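You operate a simulated robot arm through the tools that you are given. There is no shell and no other tool.

The job below is to be done with a simulated robot arm. You get a single attempt, and the scene is never put back.

Task
Set the controls near the top of the front bench. At the end: the office volume knob is turned to loud; the office line knob is turned to line 4; the office field key is switched on; the office plant key is switched off; whatever was shut is shut again. Leave all else as you found it, and nothing knocked over.
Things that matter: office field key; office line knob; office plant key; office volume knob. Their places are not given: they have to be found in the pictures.

Only the result counts: the job must be done as asked and must still hold three seconds after the hand-in. Knocking over, shifting, dropping, spilling or breaking anything else fails it.

Robot
A 7-joint arm with a two-finger parallel gripper, fixed in place. Base frame: the origin is at the foot of the arm, x ahead of it, y to its left, z up; the work surface is at about z = 760. Readings come in mm, degrees, newtons and seconds.
Its first joint turns from -149.0 to 149.0 degrees. Payload 3.43 kg.
The tool frame sits at the grasp point between the pads (the TCP): z along the fingers, y along the line on which they close. The tips reach 30 mm beyond it. Largest opening 94 mm; finger width 28, thickness 10; the body of the gripper, 50 by 96 mm, starts 55 mm behind the TCP.
Orientation is that of the tool frame in the base frame, as a unit quaternion [w, x, y, z]. With the fingers straight down and closing along the base's y, the tool's x points along the base's -x, its y along +y and its z along -z.

Tools
- The arm moves only by the tool apply_moves. Its argument "plan" is a list of rows, each an object (a shift or turn left out is 0, a gripper value left out holds the last) with "offset": the shift along the tool's x, y, z in units of 40 mm (1.0 is 40 mm), a list of three; "turn": the turn, a rotation vector about the tool's x, y, z in units of 4 degrees (1.0 is 4 degrees), a list of three; "gripper": the closure in counts, from 0 (fully open) to 255 (shut). In form: [{"offset": [tx, ty, tz], "turn": [wx, wy, wz], "gripper": gripper}, ...]. A call has 1 to 20 rows; each row shifts and turns the commanded pose from where the row before left it, along the tool's axes as they then stand. A call with a number of a shift or a turn outside -1 to 1 is refused whole. A row lasts 0.2 s, in which the tool goes at most 50 mm and 8.6 degrees; a call with a longer step from one row to the next is refused whole, and so is a gripper value outside its range. Where a pose cannot be reached the arm comes as near as it can. A force on the tool above 40 N (or 10 N above the force at the start of the call, whichever is more), or a blocked arm, ends the call early, and 0.2 s more pass. The fingers move at their own pace (about 45 mm/s each) and stop on an object; they squeeze with about 34 N. The grip force told is the motor's: it shows also when the fingers shut on nothing. Time passes only in rows, and 0.2 s behind the last, so rows that do not move let the fingers close. The reply holds the time, the measured pose of the TCP, the force on the tool along the base axes, the opening and the grip force, in the units named above and with some noise, with the torque about the TCP (base axes, N m) and any sound that the robot's microphone picked up.
- Cameras (640 x 400 px; columns grow to the right, rows downward): "scene" is fixed at [407.3, 643.1, 1429.6]; the picture's right is [0.97, 0.23, 0.00], its down [0.19, -0.82, -0.54] and it looks along [-0.13, 0.53, -0.84] (base axes); focal length 286 px, centre (320, 200). "wrist" rides on the gripper at [76, 14, -102] in the tool frame; the picture's right is [-0.18, 0.98, 0.00], its down [-0.75, -0.14, -0.64] and it looks along [-0.63, -0.12, 0.77] (tool axes); focal length 243 px, centre (320, 200).
- grab_frame(camera): a new picture of that camera. The clock stands still meanwhile.
- locate(camera, pixels): there is no depth. For up to 12 entries [column, row, z] of the newest picture of that camera ("zoom" is the newest enlarged one), the place [x, y] in the base frame at which the ray of that pixel passes the height z, good to about 3 mm, but the place of the scene camera against the robot may be out by one fixed shift of up to 12 mm in any direction. The clock stands still meanwhile.
- enlarge(camera, box): a new picture of the part [left, top, right, bottom] of that camera's present view, enlarged. The clock stands still meanwhile.
- close_job(): hands the job in; it is judged then, once.

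Open the gripper and draw the arm clear of the work before you hand the job in, unless the task says otherwise.

The tools are called after "Call:" as a command line: name --argument value ..., lists and objects as JSON in quotes. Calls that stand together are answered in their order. apply_moves: Moves the arm, as the interface text tells. Its arguments: {"type":"object","properties":{"plan":{"type":"array","items":{"type":"object","properties":{"offset":{"type":"array","items":{"type":"number"}},"turn":{"type":"array","items":{"type":"number"}},"gripper":{"type":"number"}}}}},"required":["plan"]} The other tools are called the same way: grab_frame (camera) takes a picture; locate (camera, pixels) gives the place at which the rays of pixels pass given heights; enlarge (camera, box) takes an enlarged picture of a part of a camera's view; close_job () hands the job in.

At the start:

```text
t: 0.0
ee_pos: [306.0, 939.3, 1115.3]
orientation: [0.0, 0.0, 1.0, 0.0]
contact_force: [-0.1, 0.4, -0.2]
torque: [0.02, -0.02, 0.0]
finger_gap: 93.8
grip_force: 0.0
```

scene: 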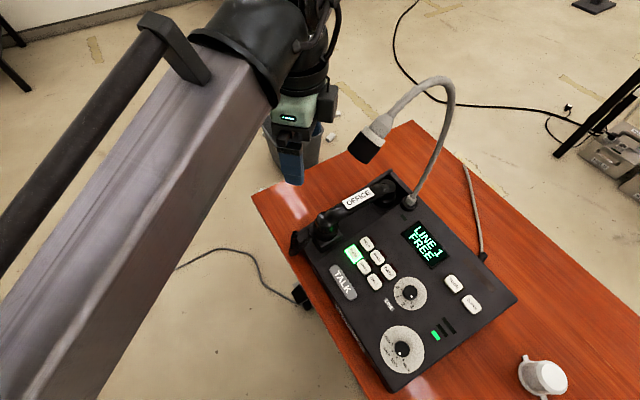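
wrist: 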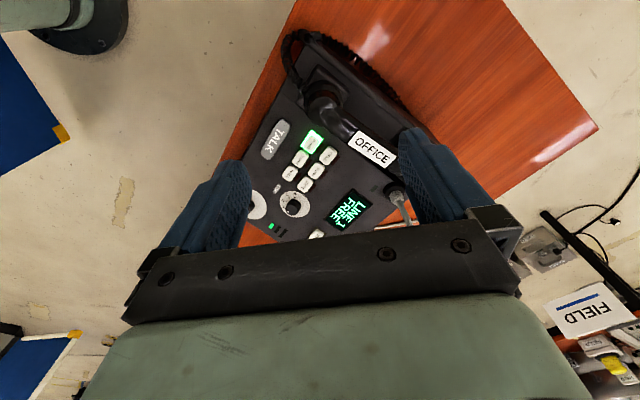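

The console labelled OFFICE spans about (290,170)-(520,390) in the scene picture, with two knobs near (410,293) and (402,348). I enlarge it to read the labels.

Call:
enlarge --camera "scene" --box '[370, 260, 490, 380]'

Call:
enlarge --camera "scene" --box '[280, 160, 520, 310]'

Call:
enlarge --camera "wrist" --box '[230, 90, 430, 250]'

```text
3.33 times, centred on (430, 320) of scene
```

zoom: 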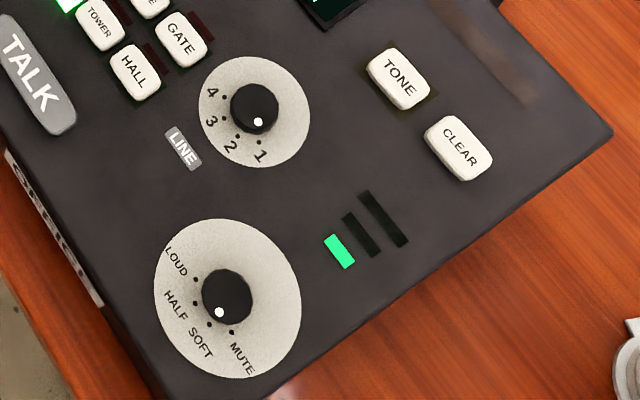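

```text
2.67 times, centred on (400, 235) of scene
```

zoom: 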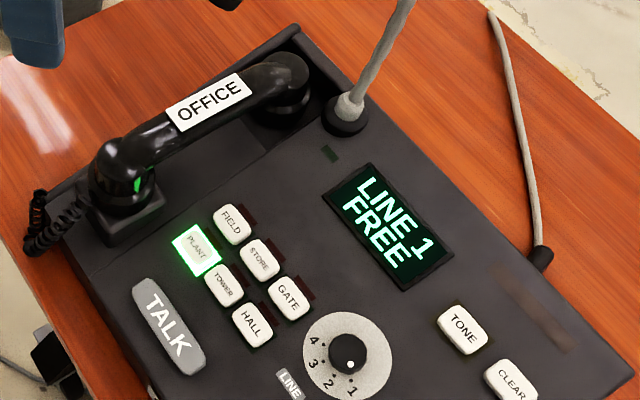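

```text
2.50 times, centred on (330, 170) of wrist
```

zoom: 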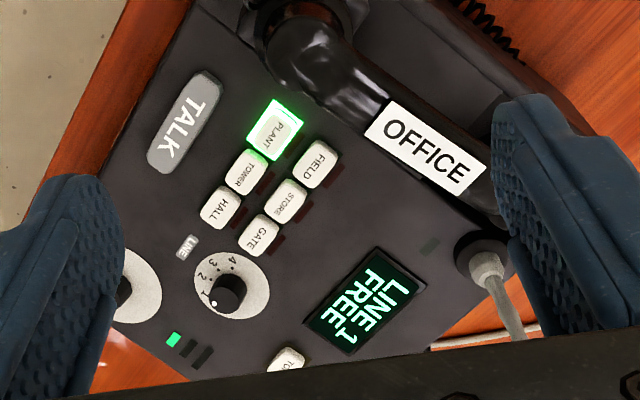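

PLANT is lit and FIELD is dark; the line knob points to 1 and the volume knob to SOFT. I locate matching features in both cameras at two heights to triangulate the panel.

Call:
locate --camera "scene" --pixels '[[410.2, 292.4, 780], [410.2, 292.4, 880], [354.2, 252.9, 780], [354.2, 252.9, 880], [367.7, 243.9, 780], [367.7, 243.9, 880], [376, 279, 780], [376, 279, 880], [401.6, 347.9, 780], [401.6, 347.9, 880], [343, 281, 780], [343, 281, 880]]'

Call:
locate --camera "wrist" --pixels '[[294, 206, 780], [294, 206, 880], [311.6, 141.2, 780], [311.6, 141.2, 880], [328.4, 155.6, 780], [328.4, 155.6, 880], [290, 173.6, 780], [290, 173.6, 880], [348, 209, 780], [348, 209, 880], [275, 138, 780], [275, 138, 880]]'

```text
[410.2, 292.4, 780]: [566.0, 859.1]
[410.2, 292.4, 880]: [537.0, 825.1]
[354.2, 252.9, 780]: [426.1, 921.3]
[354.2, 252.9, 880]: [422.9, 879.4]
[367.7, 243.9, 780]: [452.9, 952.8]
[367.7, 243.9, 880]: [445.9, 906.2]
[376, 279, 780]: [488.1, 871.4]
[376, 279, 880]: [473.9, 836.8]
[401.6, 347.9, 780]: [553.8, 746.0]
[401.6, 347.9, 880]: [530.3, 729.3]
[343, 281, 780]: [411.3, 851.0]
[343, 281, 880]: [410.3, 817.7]
```

```text
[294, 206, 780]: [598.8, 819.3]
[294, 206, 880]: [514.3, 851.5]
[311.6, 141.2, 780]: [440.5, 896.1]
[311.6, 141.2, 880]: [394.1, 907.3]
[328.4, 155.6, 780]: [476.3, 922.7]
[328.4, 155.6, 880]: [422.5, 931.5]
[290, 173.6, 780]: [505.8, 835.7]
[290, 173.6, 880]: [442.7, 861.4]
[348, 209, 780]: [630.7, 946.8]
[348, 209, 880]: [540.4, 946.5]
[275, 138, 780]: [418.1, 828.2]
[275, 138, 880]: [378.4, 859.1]
```

Triangulation puts the panel at roughly z≈820–840 with the line knob near (548,838), and the gooseneck microphone arches above the keys close to the gripper. I draw back in -y by 80 mm, away from the microphone, for a second wrist view.

Call:
apply_moves --plan '[{"offset": [0, -0.5, 0]}, {"offset": [0, -0.5, 0]}, {"offset": [0, -0.5, 0]}, {"offset": [0, -0.5, 0]}]'

Call:
grab_frame --camera "wrist"

Call:
grab_frame --camera "scene"

```text
t: 1.0
ee_pos: [304.5, 860.2, 1115.4]
orientation: [0.0, 0.0, 1.0, 0.0]
contact_force: [0.4, 0.5, -0.1]
torque: [-0.04, -0.01, 0.01]
finger_gap: 93.9
grip_force: 0.0
```

```text
taken
```

wrist: 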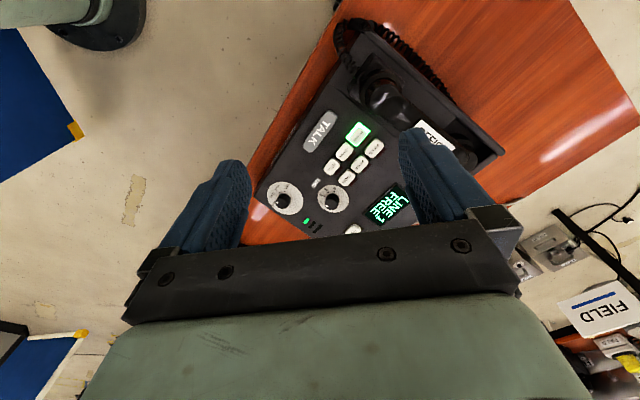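

```text
taken
```

scene: 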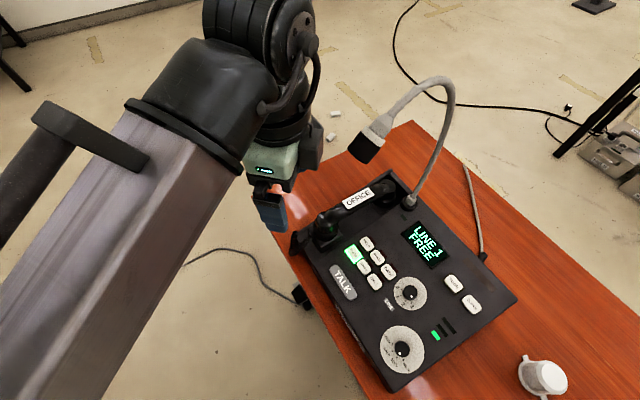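

The wrist view now shows both knobs at about (287,200) and (332,200) and the keys near (355,150). I enlarge it to measure.

Call:
enlarge --camera "wrist" --box '[250, 90, 420, 240]'

```text
2.67 times, centred on (335, 165) of wrist
```

zoom: 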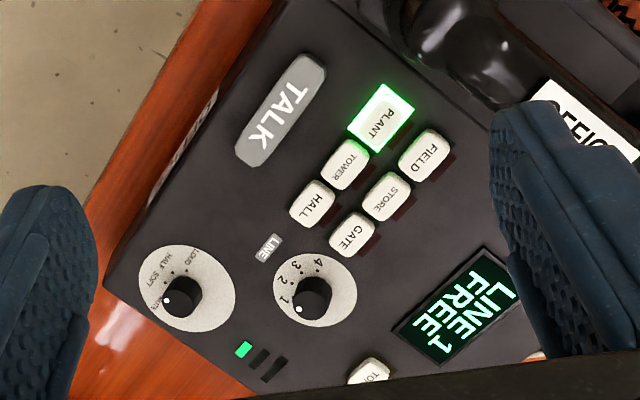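

I measure these panel features at two heights to get their rays from this second viewpoint.

Call:
locate --camera "zoom" --pixels '[[316, 290, 780], [316, 290, 880], [187, 289, 780], [187, 289, 880], [381, 118, 780], [381, 118, 880], [425, 155, 780], [425, 155, 880], [312, 203, 780], [312, 203, 880], [280, 110, 780], [280, 110, 880]]'

Call:
enlarge --camera "wrist" --box '[260, 175, 310, 225]'

Call:
enlarge --camera "scene" --box '[375, 320, 430, 375]'

Call:
enlarge --camera "scene" --box '[330, 60, 480, 220]'

```text
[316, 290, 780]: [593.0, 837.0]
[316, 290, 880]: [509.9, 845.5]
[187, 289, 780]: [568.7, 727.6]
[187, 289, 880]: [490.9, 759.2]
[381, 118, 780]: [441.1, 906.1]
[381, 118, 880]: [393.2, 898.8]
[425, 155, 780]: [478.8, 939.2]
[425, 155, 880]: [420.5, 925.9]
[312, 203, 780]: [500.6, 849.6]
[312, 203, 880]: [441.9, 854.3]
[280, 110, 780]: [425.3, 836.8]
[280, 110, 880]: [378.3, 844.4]
```

```text
8.00 times, centred on (285, 200) of wrist
```

zoom: 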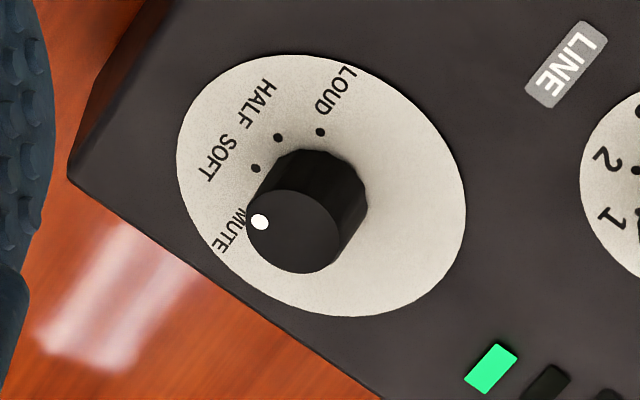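

```text
7.27 times, centred on (402, 348) of scene
```

zoom: 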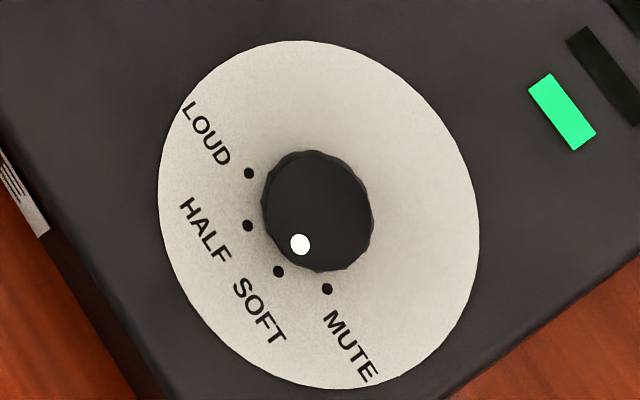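

```text
2.50 times, centred on (405, 140) of scene
```

zoom: 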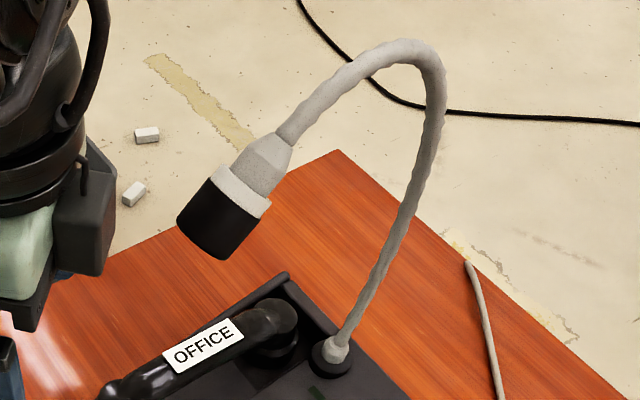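

The volume knob reads SOFT (one bar lit) and triangulation gives volume disc ≈(538,740,820), line disc ≈(540,842,843), PLANT ≈(416,902,833), FIELD ≈(442,931,843), with the panel tilted about 15° toward the robot. I go back in y, across above the volume knob well away from the microphone, and tilt the tool square to the panel.

Call:
apply_moves --plan '[{"offset": [0, -0.9, 0]}, {"offset": [0, -0.9, 0]}, {"offset": [0, -0.9, 0]}, {"offset": [0, -0.9, 0]}, {"offset": [-0.883, 0, 0.4]}, {"offset": [-0.883, 0, 0.4]}, {"offset": [-0.883, 0, 0.4]}, {"offset": [-0.883, 0, 0.4]}, {"offset": [-0.883, 0, 0.4]}, {"offset": [-0.883, 0, 0.4]}, {"turn": [-0.697, -0.627, 0]}, {"turn": [-0.697, -0.627, 0]}, {"turn": [-0.697, -0.627, 0]}, {"turn": [-0.697, -0.627, 0]}, {}]'

Call:
grab_frame --camera "wrist"

Call:
grab_frame --camera "scene"

```text
t: 4.2
ee_pos: [517.2, 715.7, 1019.4]
orientation: [0.088, 0.0, 0.991, 0.097]
contact_force: [-0.1, -0.9, -0.1]
torque: [0.0, 0.01, 0.02]
finger_gap: 94.2
grip_force: 0.0
```

```text
taken
```

wrist: 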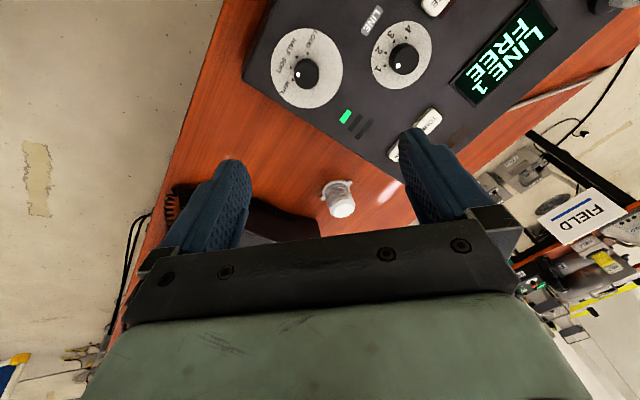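

```text
taken
```

scene: 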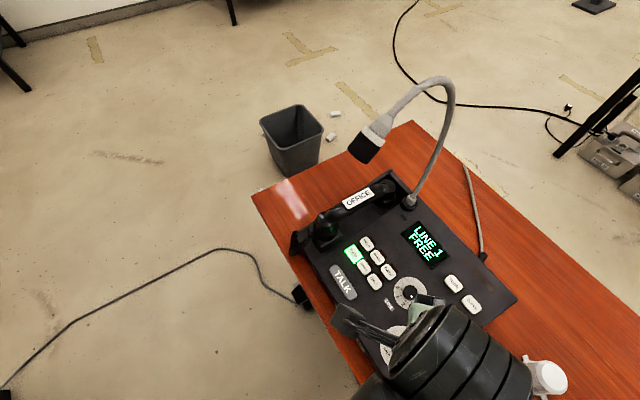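

Both knobs are now visible at about (305,68) and (402,55) in the wrist view. I enlarge and take rays for the discs.

Call:
enlarge --camera "wrist" --box '[250, 0, 450, 130]'

```text
3.08 times, centred on (350, 65) of wrist
```

zoom: 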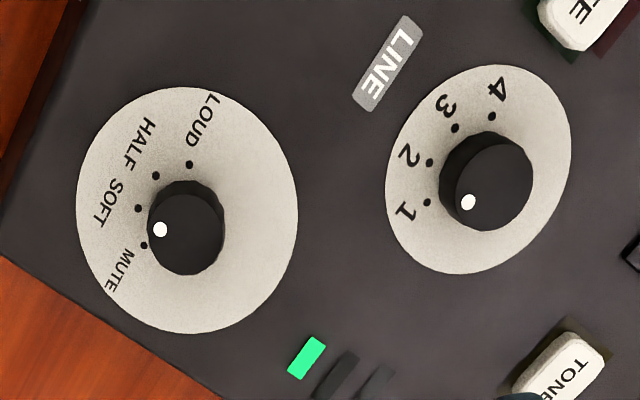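

Disc centres are at zoom (187,210) and (478,169), and the dots are clear; I take their positions at assumed panel heights.

Call:
locate --camera "zoom" --pixels '[[187, 210, 780], [187, 210, 880], [478, 169, 780], [478, 169, 880], [144, 245, 815], [138, 208, 818], [156, 175, 821], [189, 164, 824], [427, 202, 835], [429, 162, 837], [455, 128, 841], [492, 116, 845]]'

```text
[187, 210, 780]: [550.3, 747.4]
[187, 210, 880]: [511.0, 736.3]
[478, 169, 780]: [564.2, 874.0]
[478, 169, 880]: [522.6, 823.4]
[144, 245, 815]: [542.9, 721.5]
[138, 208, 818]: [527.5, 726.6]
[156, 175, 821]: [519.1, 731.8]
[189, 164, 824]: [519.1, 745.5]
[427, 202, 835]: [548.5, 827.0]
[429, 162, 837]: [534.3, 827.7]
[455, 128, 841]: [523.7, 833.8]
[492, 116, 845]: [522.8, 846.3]
```

The three views agree on the volume disc at about (531.7, 742.2, 827) and the line disc at (538, 842, 845). I centre over the volume knob, go 100 mm down along the tool axis and part-close the fingers to about 55 mm.

Call:
apply_moves --plan '[{"offset": [0.123, -0.07, 0.625], "gripper": 105}, {"offset": [0.123, -0.07, 0.625]}, {"offset": [0.123, -0.07, 0.625]}, {"offset": [0.123, -0.07, 0.625]}, {}, {}]'

Call:
grab_frame --camera "wrist"

Call:
enlarge --camera "wrist" --box '[240, 60, 420, 200]'

```text
t: 5.6
ee_pos: [517.3, 724.2, 915.2]
orientation: [0.087, 0.0, 0.991, 0.097]
contact_force: [-0.4, 0.5, -0.5]
torque: [-0.03, -0.02, 0.0]
finger_gap: 55.4
grip_force: 0.0
```

```text
taken
```

wrist: 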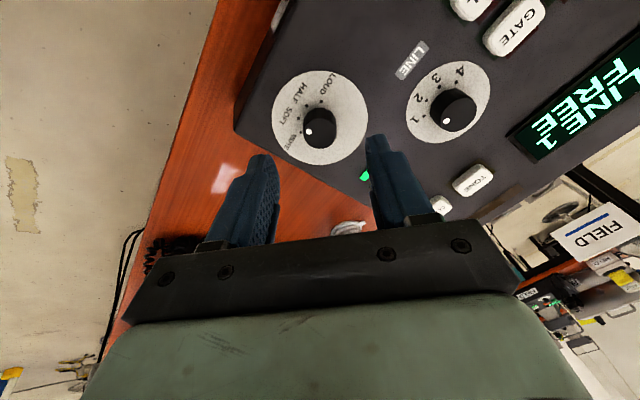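

```text
2.86 times, centred on (330, 130) of wrist
```

zoom: 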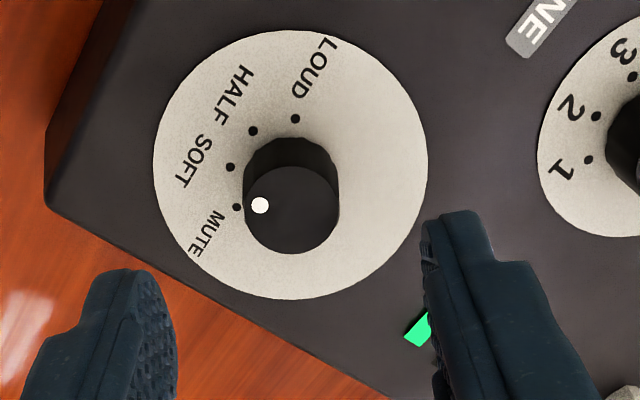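

The knob sits on the tool axis (disc centre column ≈319.5 versus 320), with tips about 63 mm above the disc. I descend 54 mm straight along the axis and look again before gripping.

Call:
apply_moves --plan '[{"offset": [0, 0, 0.45]}, {"offset": [0, 0, 0.45]}, {"offset": [0, 0, 0.3]}, {"offset": [0, 0, 0.15]}, {}]'

Call:
grab_frame --camera "wrist"

Call:
enlarge --camera "wrist" --box '[240, 90, 420, 230]'

```text
t: 6.8
ee_pos: [526.3, 734.1, 866.0]
orientation: [0.088, 0.001, 0.991, 0.097]
contact_force: [1.1, 0.4, 0.3]
torque: [0.06, -0.01, 0.0]
finger_gap: 55.3
grip_force: 0.0
```

```text
taken
```

wrist: 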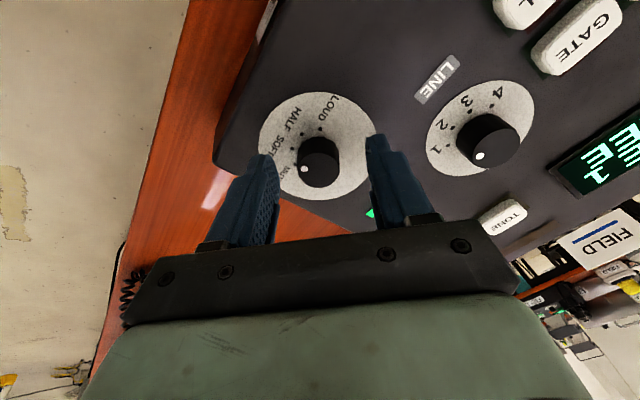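

```text
2.86 times, centred on (330, 160) of wrist
```

zoom: 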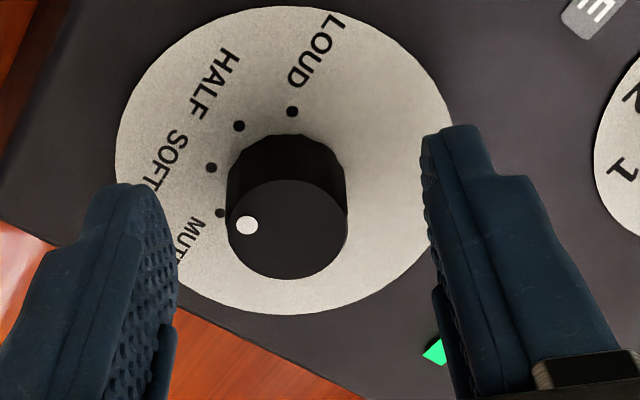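

Knob is centred within about 1 mm with roughly 13 mm of overlap. I lower 3 mm more and close on the knob.

Call:
apply_moves --plan '[{"offset": [0, -0.02, 0.075]}, {"gripper": 255}, {}, {}, {}]'

```text
t: 8.0
ee_pos: [527.3, 734.0, 862.2]
orientation: [0.088, 0.001, 0.992, 0.096]
contact_force: [0.6, -4.7, 0.7]
torque: [-0.18, 0.01, -0.07]
finger_gap: 26.7
grip_force: 33.8
```

The grip holds the knob at 26.7 mm with small side force. I turn +80° about tool z (clockwise from above) toward LOUD.

Call:
apply_moves --plan '[{"turn": [0, 0, 1]}, {"turn": [0, 0, 1]}, {"turn": [0, 0, 1]}, {"turn": [0, 0, 1]}, {"turn": [0, 0, 1]}, {"turn": [0, 0, 1]}, {"turn": [0, 0, 1]}, {"turn": [0, 0, 1]}, {"turn": [0, 0, 1]}, {"turn": [0, 0, 1]}]'

Call:
grab_frame --camera "wrist"

Call:
grab_frame --camera "scene"

```text
t: 10.2
ee_pos: [526.0, 735.9, 863.2]
orientation: [0.05, 0.339, 0.931, 0.126]
contact_force: [18.6, 19.0, 22.1]
torque: [0.33, -1.1, -0.07]
finger_gap: 26.6
grip_force: 34.4
```

```text
taken
```

wrist: 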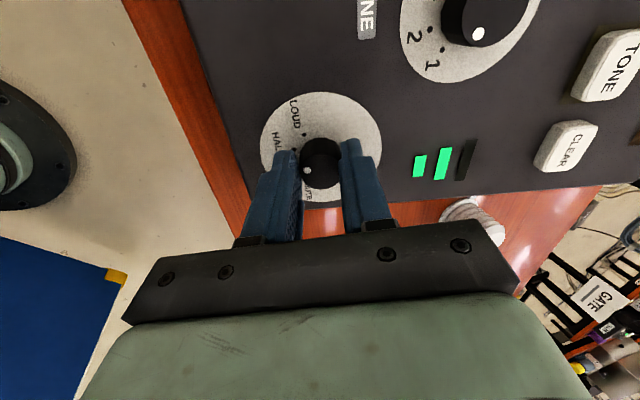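

```text
taken
```

scene: 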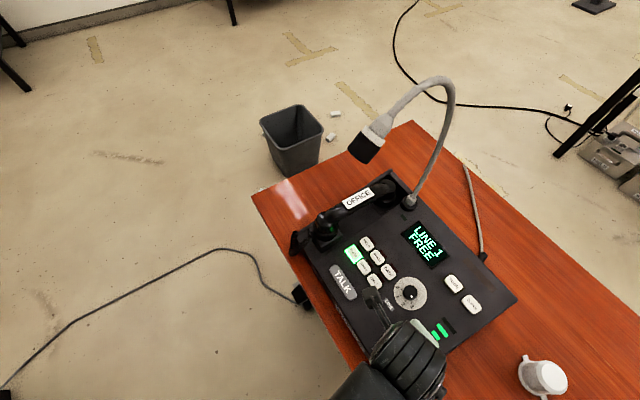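

Two bars are now lit (HALF), but the force rose to about 34 N, so the grip is strained. I open the fingers to relieve it and check the centring.

Call:
apply_moves --plan '[{"gripper": 130}, {}, {}]'

Call:
grab_frame --camera "wrist"

Call:
enlarge --camera "wrist" --box '[230, 80, 410, 230]'

```text
t: 11.0
ee_pos: [524.5, 733.5, 861.8]
orientation: [0.049, 0.339, 0.932, 0.122]
contact_force: [-0.3, -0.6, 0.2]
torque: [-0.01, 0.0, -0.01]
finger_gap: 46.2
grip_force: 0.1
```

```text
taken
```

wrist: 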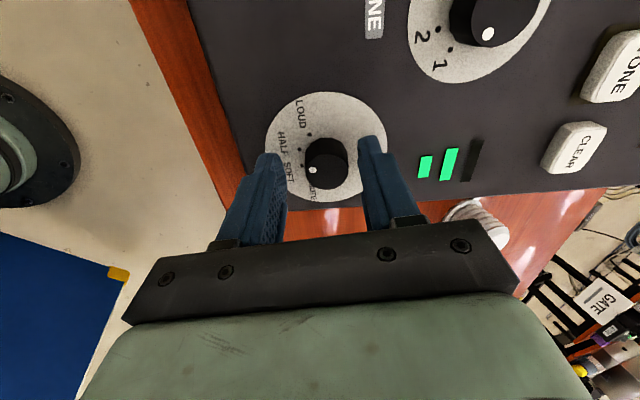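

```text
2.67 times, centred on (320, 155) of wrist
```

zoom: 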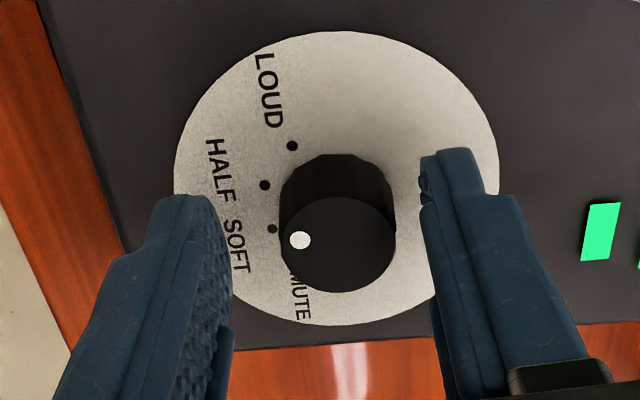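

The pointer now sits at HALF, and the knob appears about 4 mm to the tool's +y side (zoom (338,245)). I shift 4 mm in tool y, and regrip.

Call:
apply_moves --plan '[{"offset": [0.02, 0.1, 0]}, {}, {"gripper": 255}, {}, {}, {}]'

```text
t: 12.4
ee_pos: [528.1, 737.2, 862.5]
orientation: [0.049, 0.339, 0.932, 0.122]
contact_force: [-0.7, -10.6, 0.6]
torque: [0.18, 0.81, 0.14]
finger_gap: 26.8
grip_force: 34.1
```

Small lateral load remains (about 8 N along -y of the tool), so I nudge 0.8 mm to relieve it and turn 24° as a first part.

Call:
apply_moves --plan '[{"offset": [-0.015, -0.02, 0]}, {"turn": [0, 0, 1]}, {"turn": [0, 0, 1]}, {"turn": [0, 0, 1]}, {"turn": [0, 0, 1]}, {"turn": [0, 0, 1]}, {"turn": [0, 0, 1]}]'

```text
t: 14.0
ee_pos: [528.8, 737.7, 862.4]
orientation: [0.023, 0.526, 0.84, 0.13]
contact_force: [10.0, 6.4, 1.4]
torque: [0.29, -0.37, 0.03]
finger_gap: 26.6
grip_force: 34.1
```

Force is moderate at 12 N along tool +y, so I ease 1 mm that way and turn another 16°.

Call:
apply_moves --plan '[{"offset": [0, 0.025, 0]}, {"turn": [0, 0, 1]}, {"turn": [0, 0, 1]}, {"turn": [0, 0, 1]}, {"turn": [0, 0, 1]}, {}]'

Call:
enlarge --camera "wrist" --box '[230, 60, 470, 230]'

```text
t: 15.4
ee_pos: [528.4, 737.4, 864.2]
orientation: [0.004, 0.638, 0.759, 0.13]
contact_force: [10.0, 10.3, 0.0]
torque: [0.33, -0.27, 0.06]
finger_gap: 26.6
grip_force: 34.0
```

```text
2.35 times, centred on (350, 145) of wrist
```

zoom: 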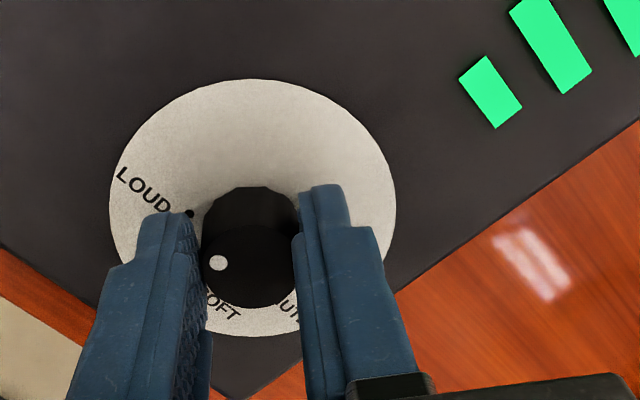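

Three bars are lit now. I open the fingers to see the pointer against the LOUD dot.

Call:
apply_moves --plan '[{"gripper": 110}, {}, {}]'

Call:
enlarge --camera "wrist" --box '[230, 60, 470, 230]'

```text
t: 16.2
ee_pos: [528.7, 737.7, 863.2]
orientation: [0.004, 0.637, 0.759, 0.131]
contact_force: [0.4, 1.0, -0.2]
torque: [-0.01, 0.01, -0.01]
finger_gap: 53.3
grip_force: 0.1
```

```text
2.35 times, centred on (350, 145) of wrist
```

zoom: 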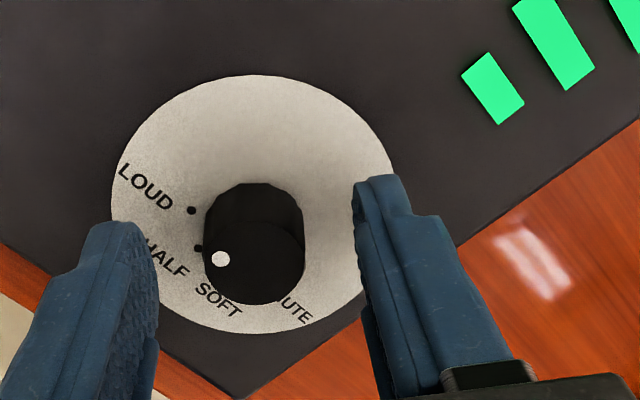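

The pointer lies at LOUD with all three bars lit and the fingers are clear. I withdraw 80 mm along the axis and shift over to the line knob.

Call:
apply_moves --plan '[{"offset": [0, 0, -1]}, {"offset": [0, 0, -1]}, {"offset": [0.81, 0.1925, 0.216]}, {"offset": [0.81, 0.1925, 0.216]}, {"offset": [0.81, 0.1925, 0.216]}, {}]'

Call:
grab_frame --camera "wrist"

Call:
grab_frame --camera "scene"

```text
t: 17.6
ee_pos: [523.3, 827.3, 934.9]
orientation: [0.004, 0.638, 0.759, 0.13]
contact_force: [0.3, 0.6, -0.5]
torque: [0.0, -0.01, 0.0]
finger_gap: 53.6
grip_force: 0.1
```

```text
taken
```

wrist: 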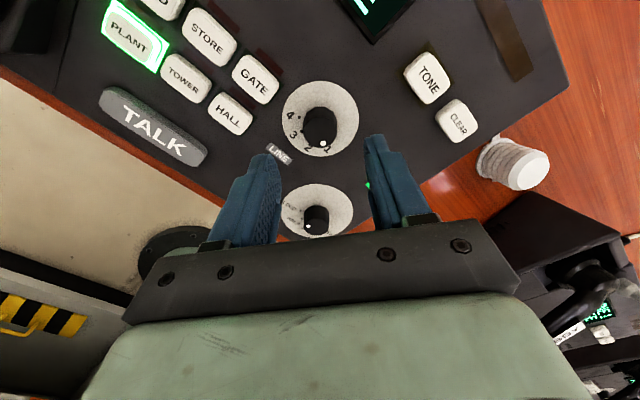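

```text
taken
```

scene: 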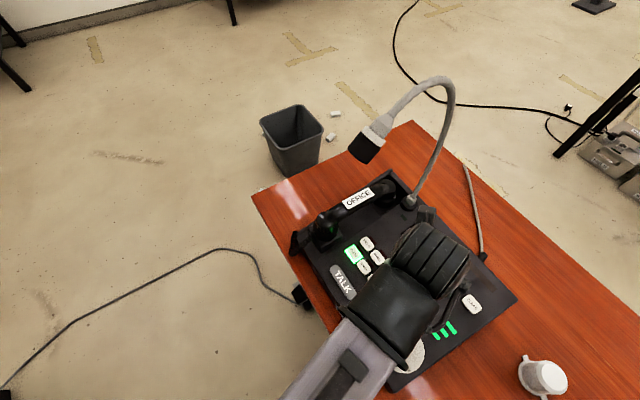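

The line knob disc is centred at about (320,117). I rotate the tool back 120° so there is room for the full 1→4 turn.

Call:
apply_moves --plan '[{"turn": [0, 0, -1]}, {"turn": [0, 0, -1]}, {"turn": [0, 0, -1]}, {"turn": [0, 0, -1]}, {"turn": [0, 0, -1]}, {"turn": [0, 0, -1]}, {"turn": [0, 0, -1]}, {"turn": [0, 0, -1]}, {"turn": [0, 0, -1]}, {"turn": [0, 0, -1]}, {"turn": [0, 0, -1]}, {"turn": [0, 0, -1]}, {"turn": [0, 0, -1]}, {"turn": [0, 0, -1]}, {"turn": [0, 0, -1]}, {"turn": [0, 0, -1]}, {"turn": [0, 0, -1]}, {"turn": [0, 0, -1]}, {"turn": [0, 0, -1]}, {"turn": [0, 0, -1]}]'

Call:
apply_moves --plan '[{"turn": [0, 0, -1]}, {"turn": [0, 0, -1]}, {"turn": [0, 0, -1]}, {"turn": [0, 0, -1]}, {"turn": [0, 0, -1]}, {"turn": [0, 0, -1]}, {"turn": [0, 0, -1]}, {"turn": [0, 0, -1]}, {"turn": [0, 0, -1]}, {"turn": [0, 0, -1]}, {}]'

Call:
grab_frame --camera "wrist"

Call:
enlarge --camera "wrist" --box '[240, 60, 400, 190]'

```text
t: 21.8
ee_pos: [523.1, 824.0, 935.2]
orientation: [0.087, 0.0, 0.991, 0.097]
contact_force: [-0.1, -0.8, 0.6]
torque: [-0.03, -0.02, -0.02]
finger_gap: 53.2
grip_force: 0.0
```

```text
t: 24.2
ee_pos: [522.6, 823.9, 936.7]
orientation: [0.115, -0.34, 0.931, 0.062]
contact_force: [-1.0, -0.7, -0.7]
torque: [0.0, -0.02, 0.03]
finger_gap: 53.5
grip_force: 0.0
```

```text
taken
```

wrist: 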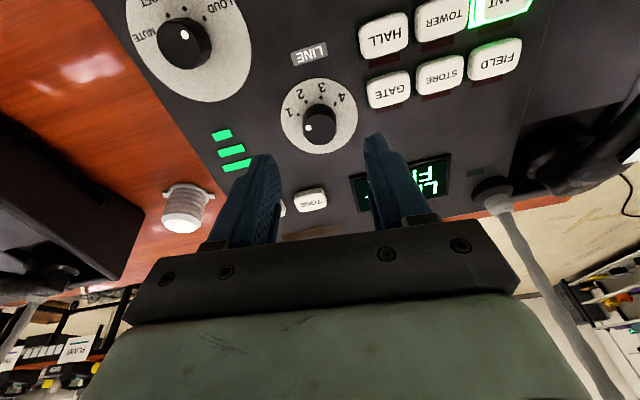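

```text
3.08 times, centred on (320, 125) of wrist
```

zoom: 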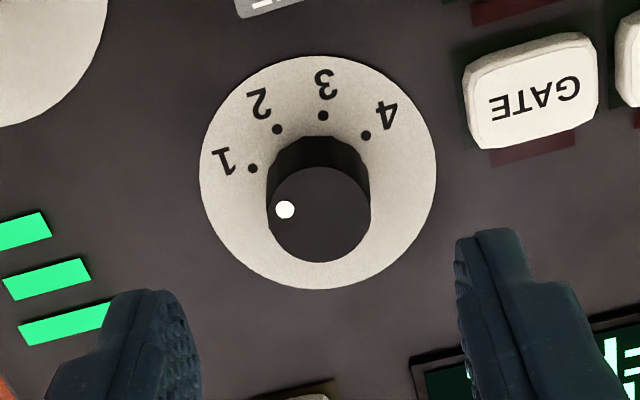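

The knob is centred (disc column ≈319.4, pointer at dot 1). I descend 54 mm and check again.

Call:
apply_moves --plan '[{"offset": [0, 0, 0.45]}, {"offset": [0, 0, 0.45]}, {"offset": [0, 0, 0.3]}, {"offset": [0, 0, 0.15]}, {}, {}]'

Call:
enlarge --camera "wrist" --box '[240, 90, 400, 230]'

```text
t: 25.6
ee_pos: [532.4, 834.4, 883.7]
orientation: [0.116, -0.339, 0.932, 0.061]
contact_force: [1.0, 0.0, 0.5]
torque: [0.0, -0.02, 0.03]
finger_gap: 53.2
grip_force: 0.0
```

```text
2.86 times, centred on (320, 160) of wrist
```

zoom: 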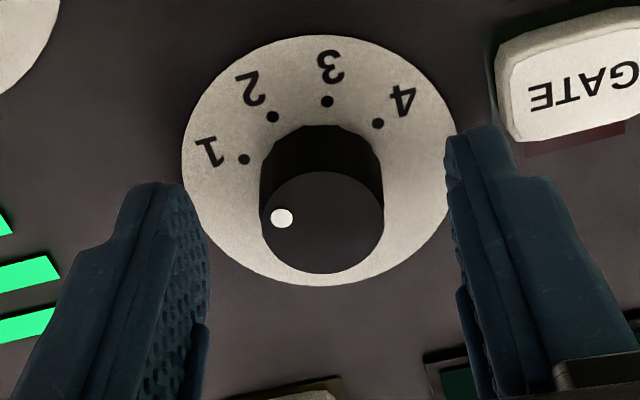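

Well centred (knob top column ≈320.7). I lower 3 mm, grip, and turn the first 24°.

Call:
apply_moves --plan '[{"offset": [0, 0, 0.075]}, {"gripper": 255}, {}, {}, {}, {"turn": [0, 0, 1]}, {"turn": [0, 0, 1]}, {"turn": [0, 0, 1]}, {"turn": [0, 0, 1]}, {"turn": [0, 0, 1]}, {"turn": [0, 0, 1]}]'

```text
t: 28.0
ee_pos: [533.5, 835.9, 880.6]
orientation: [0.1, -0.137, 0.982, 0.085]
contact_force: [-0.7, -4.5, 5.5]
torque: [0.07, -0.57, -0.09]
finger_gap: 27.0
grip_force: 34.5
```

Forces are low (about 7 N) with the knob held at 27 mm. I turn another 24° onward.

Call:
apply_moves --plan '[{"turn": [0, 0, 1]}, {"turn": [0, 0, 1]}, {"turn": [0, 0, 1]}, {"turn": [0, 0, 1]}, {"turn": [0, 0, 1]}, {"turn": [0, 0, 1]}]'

Call:
grab_frame --camera "wrist"

```text
t: 29.4
ee_pos: [532.1, 836.2, 880.9]
orientation: [0.08, 0.07, 0.989, 0.104]
contact_force: [-3.9, 4.1, 0.4]
torque: [0.09, -0.53, -0.1]
finger_gap: 26.7
grip_force: 34.7
```

```text
taken
```

wrist: 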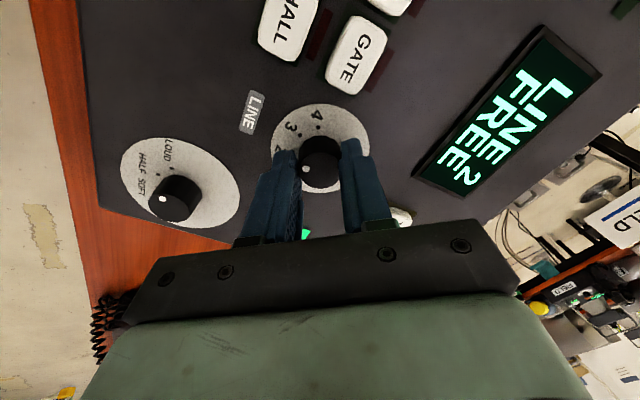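

The display reads LINE 2 and the turn is smooth. I check the volume pointer at (162,198) in an enlargement, since it is visible here.

Call:
enlarge --camera "wrist" --box '[110, 125, 250, 245]'

Call:
locate --camera "zoom" --pixels '[[320, 200, 850]]'

```text
3.33 times, centred on (180, 185) of wrist
```

zoom: 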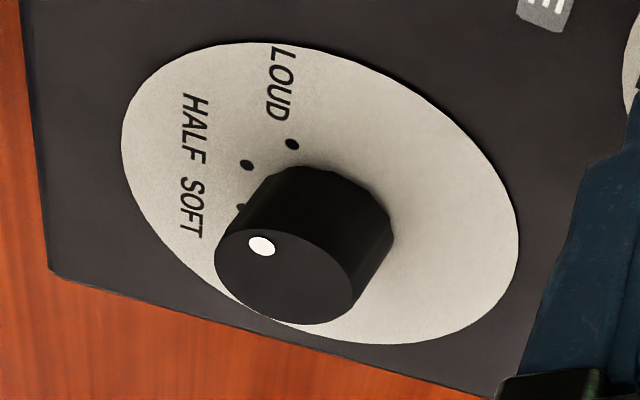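

```text
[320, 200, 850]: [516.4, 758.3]
```

The volume pointer agrees with LOUD within the viewing skew. I continue the line knob by 40°.

Call:
apply_moves --plan '[{"turn": [0, 0, 1]}, {"turn": [0, 0, 1]}, {"turn": [0, 0, 1]}, {"turn": [0, 0, 1]}, {"turn": [0, 0, 1]}, {"turn": [0, 0, 1]}, {"turn": [0, 0, 1]}, {"turn": [0, 0, 1]}, {"turn": [0, 0, 1]}, {"turn": [0, 0, 1]}]'

Call:
grab_frame --camera "wrist"

```text
t: 31.6
ee_pos: [533.4, 836.4, 881.0]
orientation: [0.04, 0.403, 0.906, 0.125]
contact_force: [-0.2, 19.7, 4.5]
torque: [0.18, -0.46, -0.01]
finger_gap: 26.9
grip_force: 33.8
```

```text
taken
```

wrist: 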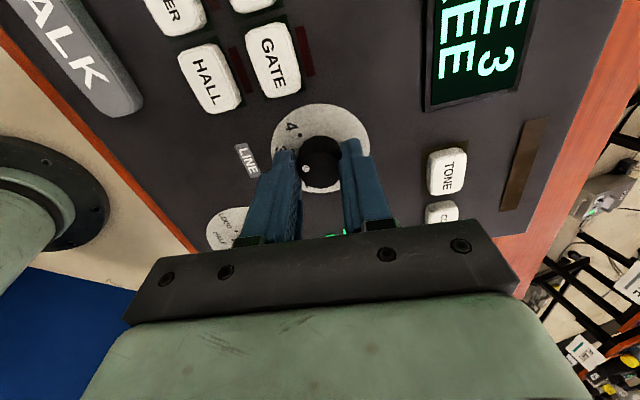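

LINE 3 is shown; side force is 20 N in +y, so I ease about 1.5 mm that way and turn another 32°.

Call:
apply_moves --plan '[{"offset": [0.028, 0.024, 0]}, {"turn": [0, 0, 1]}, {"turn": [0, 0, 1]}, {"turn": [0, 0, 1]}, {"turn": [0, 0, 1]}, {"turn": [0, 0, 1]}, {"turn": [0, 0, 1]}, {"turn": [0, 0, 1]}, {"turn": [0, 0, 1]}, {}]'

Call:
grab_frame --camera "wrist"

Call:
enlarge --camera "wrist" --box '[240, 60, 400, 200]'

```text
t: 33.8
ee_pos: [532.9, 837.3, 880.6]
orientation: [0.006, 0.637, 0.759, 0.131]
contact_force: [5.6, 0.5, 3.8]
torque: [-0.25, -0.19, -0.08]
finger_gap: 26.6
grip_force: 33.4
```

```text
taken
```

wrist: 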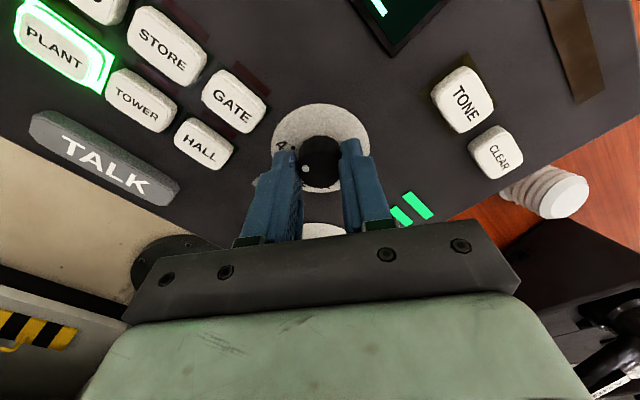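

```text
2.86 times, centred on (320, 130) of wrist
```

zoom: 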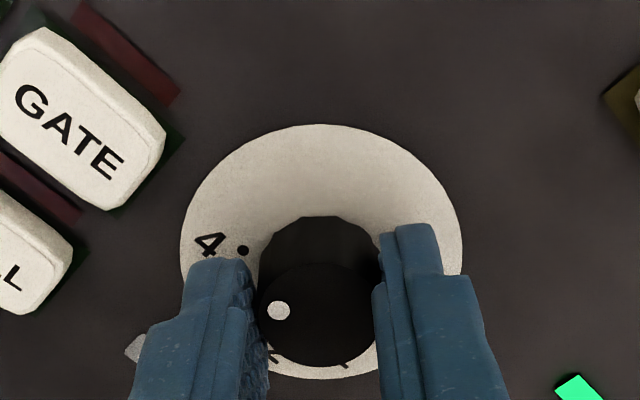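

The pointer sits at about the 4 dot. I release and back off 80 mm to read the display and check the pointer.

Call:
apply_moves --plan '[{"gripper": 100}, {}, {}, {"offset": [0, 0, -0.6]}, {"offset": [0, 0, -1]}, {"offset": [0, 0, -0.4]}, {}]'

Call:
grab_frame --camera "wrist"

Call:
enlarge --camera "wrist" --box '[250, 50, 410, 190]'

Call:
grab_frame --camera "scene"

```text
t: 35.4
ee_pos: [516.2, 820.2, 959.9]
orientation: [0.003, 0.637, 0.76, 0.13]
contact_force: [0.3, -0.3, 0.0]
torque: [0.01, 0.0, -0.03]
finger_gap: 57.3
grip_force: 0.1
```

```text
taken
```

wrist: 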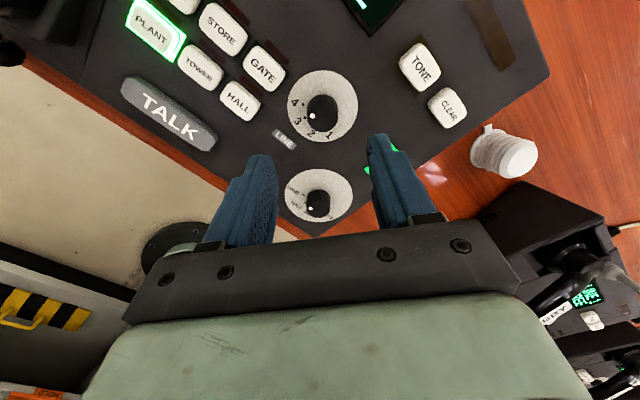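

```text
2.86 times, centred on (330, 120) of wrist
```

zoom: 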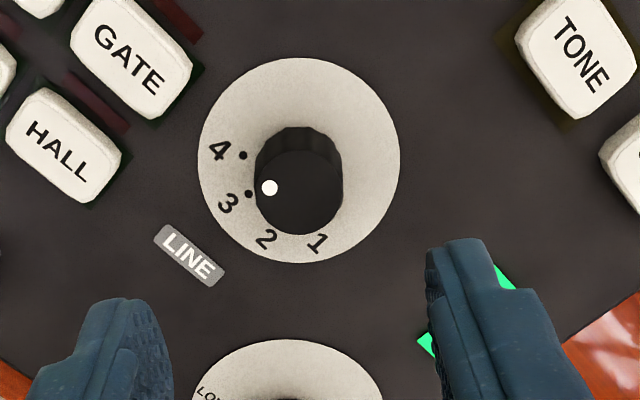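

```text
taken
```

scene: 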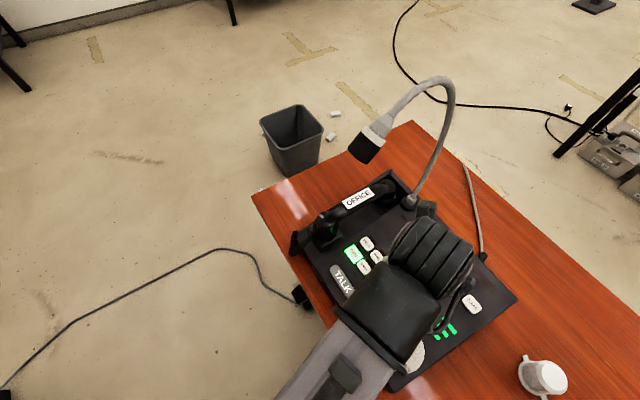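

The pointer is on the 4 dot and the volume bars stay at three. For the keys, the microphone hangs above them, so I rotate back 40°, close the fingers and tilt the hand 24° further back so it can reach under the microphone.

Call:
apply_moves --plan '[{"turn": [0, 0, -1], "gripper": 255}, {"turn": [0, 0, -1]}, {"turn": [0, 0, -1]}, {"turn": [0, 0, -1]}, {"turn": [0, 0, -1]}, {"turn": [0, 0, -1]}, {"turn": [0, 0, -1]}, {"turn": [0, 0, -1]}, {"turn": [0, 0, -1]}, {"turn": [0, 0, -1]}, {"turn": [-1, 0, 0]}, {"turn": [-1, 0, 0]}, {"turn": [-1, 0, 0]}, {"turn": [-1, 0, 0]}, {"turn": [-1, 0, 0]}, {"turn": [-1, 0, 0]}, {}]'

Call:
grab_frame --camera "wrist"

Call:
grab_frame --camera "scene"

```text
t: 39.0
ee_pos: [518.8, 820.0, 958.7]
orientation: [0.119, 0.322, 0.886, 0.311]
contact_force: [-0.4, -0.8, 0.4]
torque: [-0.01, -0.01, 0.04]
finger_gap: 0.1
grip_force: 33.1
```

```text
taken
```

wrist: 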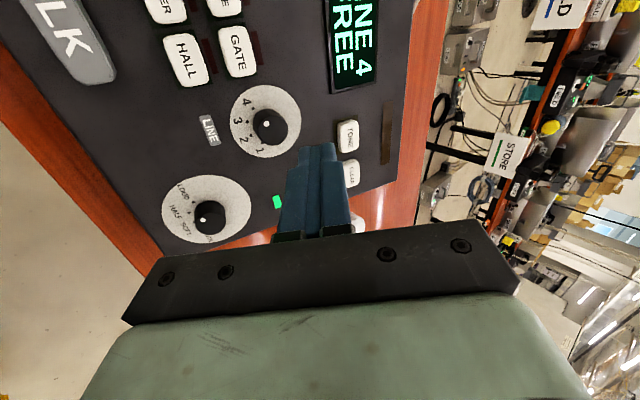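

```text
taken
```

scene: 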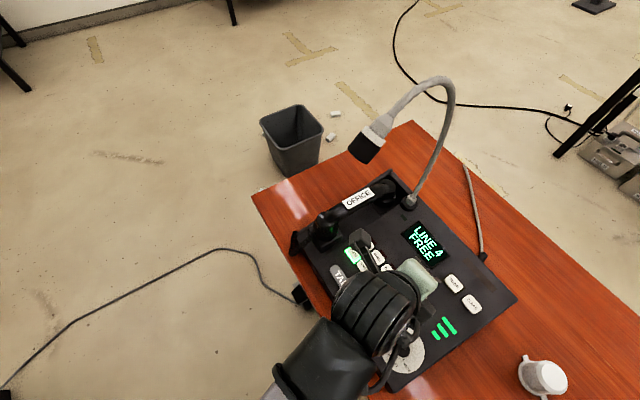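

LINE 4 is confirmed on the display and the hand is tilted about 39°. I move sideways toward a hover above PLANT, staying higher for now.

Call:
apply_moves --plan '[{"offset": [0.8275, -0.339, 0]}, {"offset": [0.8275, -0.339, 0]}, {"offset": [0.8275, -0.339, 0]}, {"offset": [0.8275, -0.339, 0]}, {}]'

Call:
grab_frame --camera "wrist"

Call:
grab_frame --camera "scene"

```text
t: 40.2
ee_pos: [390.7, 874.1, 924.4]
orientation: [0.119, 0.322, 0.886, 0.312]
contact_force: [0.6, -0.4, -0.3]
torque: [0.02, -0.01, 0.03]
finger_gap: 0.2
grip_force: 32.8
```

```text
taken
```

wrist: 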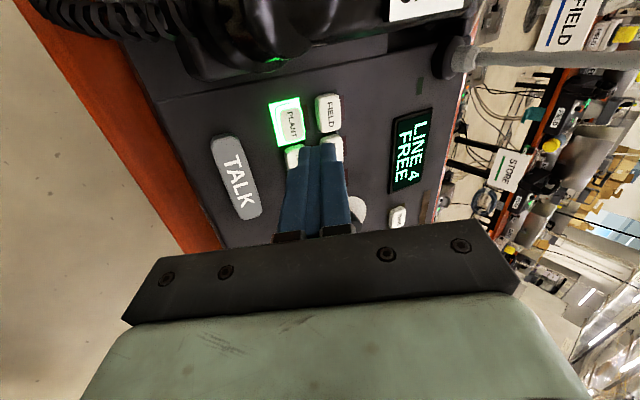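

```text
taken
```

scene: 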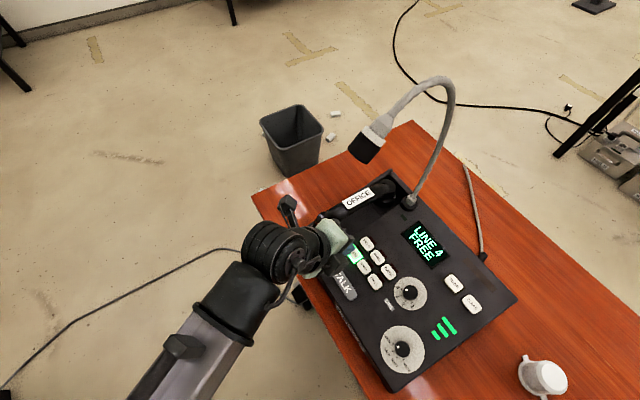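

PLANT is at about (290,120) and FIELD at (329,112) in the wrist view. I enlarge and take their rays from this viewpoint.

Call:
enlarge --camera "wrist" --box '[240, 70, 380, 190]'

```text
3.33 times, centred on (310, 130) of wrist
```

zoom: 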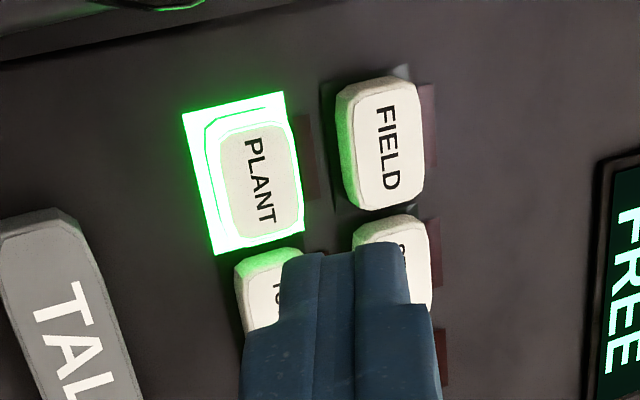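

PLANT's cap centre is at zoom (261,180), latched low, and FIELD's at (389,144), standing proud. I locate both at two heights.

Call:
locate --camera "zoom" --pixels '[[261, 180, 820], [261, 180, 860], [389, 144, 820], [389, 144, 860], [330, 255, 900]]'

```text
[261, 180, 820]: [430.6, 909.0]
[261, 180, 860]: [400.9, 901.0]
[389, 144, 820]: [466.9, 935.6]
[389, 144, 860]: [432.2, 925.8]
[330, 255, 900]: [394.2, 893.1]
```

Combining views (with the scene camera's shift estimated from the knobs) gives PLANT cap ≈(416.5, 905, 839) and FIELD cap ≈(440, 928, 851). I move to a hover about 15 mm above PLANT with the lower finger edge aimed at its centre.

Call:
apply_moves --plan '[{"offset": [0.014, -0.071, 0.4]}, {"offset": [0.014, -0.071, 0.4]}, {"offset": [0, 0, 0.4]}, {}]'

Call:
grab_frame --camera "wrist"

Call:
enlarge --camera "wrist" --box '[240, 90, 400, 220]'

Call:
enlarge --camera "scene" --box '[280, 180, 440, 310]'

```text
t: 41.2
ee_pos: [405.0, 896.5, 881.8]
orientation: [0.118, 0.321, 0.886, 0.312]
contact_force: [-0.4, -0.1, 0.3]
torque: [-0.01, -0.02, 0.0]
finger_gap: 0.1
grip_force: 33.1
```

```text
taken
```

wrist: 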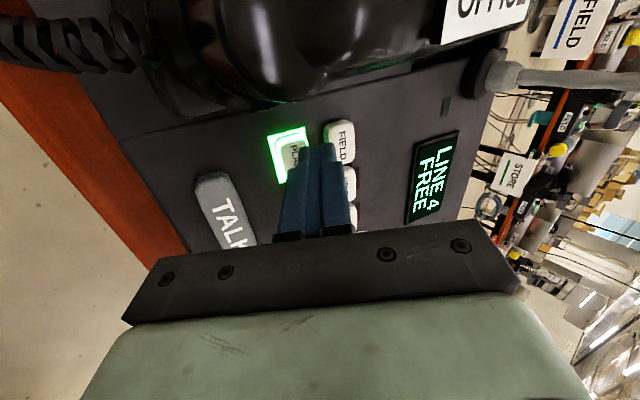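

```text
3.08 times, centred on (320, 155) of wrist
```

zoom: 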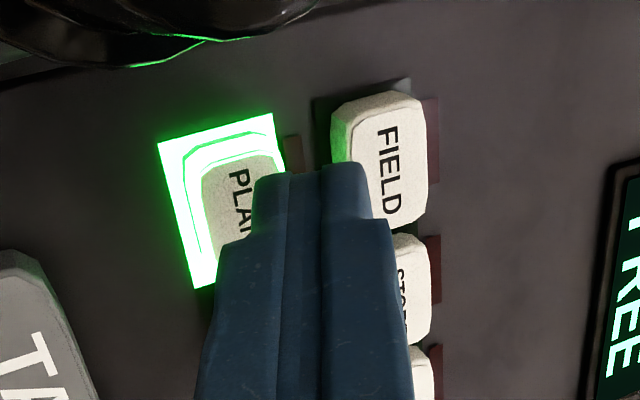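

```text
3.08 times, centred on (360, 245) of scene
```

zoom: 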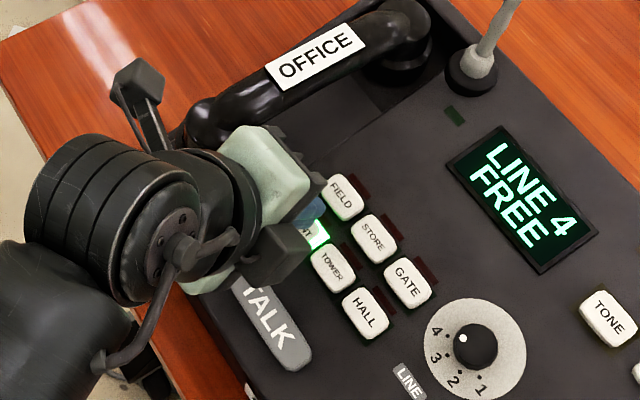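

The predicted contact point falls on the PLANT cap centre (zoom ≈(246,195)). I press along the panel normal in 2 mm steps, 12 mm first, watching the force.

Call:
apply_moves --plan '[{"offset": [0, -0.0219, 0.0449]}, {"offset": [0, -0.0219, 0.0449]}, {"offset": [0, -0.0219, 0.0449]}, {"offset": [0, -0.0219, 0.0449]}, {"offset": [0, -0.0219, 0.0449]}, {"offset": [0, -0.0219, 0.0449]}]'

Call:
enlarge --camera "wrist" --box '[240, 90, 400, 220]'

```text
t: 42.6
ee_pos: [410.0, 897.2, 869.3]
orientation: [0.118, 0.322, 0.886, 0.313]
contact_force: [-0.5, 0.2, 0.4]
torque: [0.01, -0.03, -0.01]
finger_gap: 0.3
grip_force: 32.9
```

```text
3.08 times, centred on (320, 155) of wrist
```

zoom: 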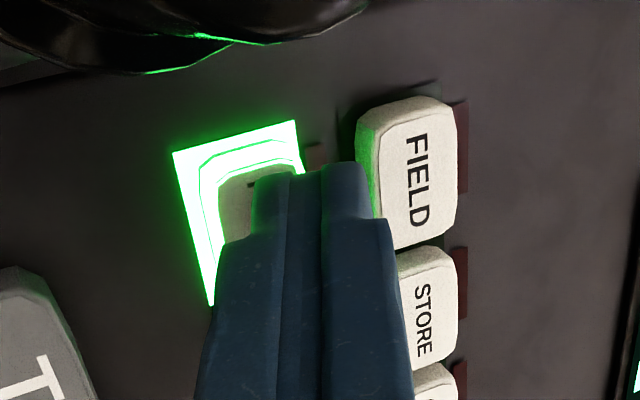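

No contact yet; the fingertip is over the cap and FIELD is clear. I press on in small steps.

Call:
apply_moves --plan '[{"offset": [0, -0.0219, 0.0449]}, {"offset": [0, -0.0219, 0.0449]}]'

Call:
apply_moves --plan '[{"offset": [0, -0.0219, 0.0449]}]'

```text
t: 43.2
ee_pos: [411.2, 898.3, 867.2]
orientation: [0.118, 0.321, 0.886, 0.314]
contact_force: [-1.0, 0.8, 2.3]
torque: [0.03, 0.0, 0.04]
finger_gap: 0.0
grip_force: 33.2
heard: click
```

```text
t: 43.6
ee_pos: [410.8, 896.9, 863.9]
orientation: [0.119, 0.322, 0.885, 0.314]
contact_force: [-0.3, 0.7, 4.4]
torque: [0.04, -0.14, -0.03]
finger_gap: 0.0
grip_force: 32.5
```

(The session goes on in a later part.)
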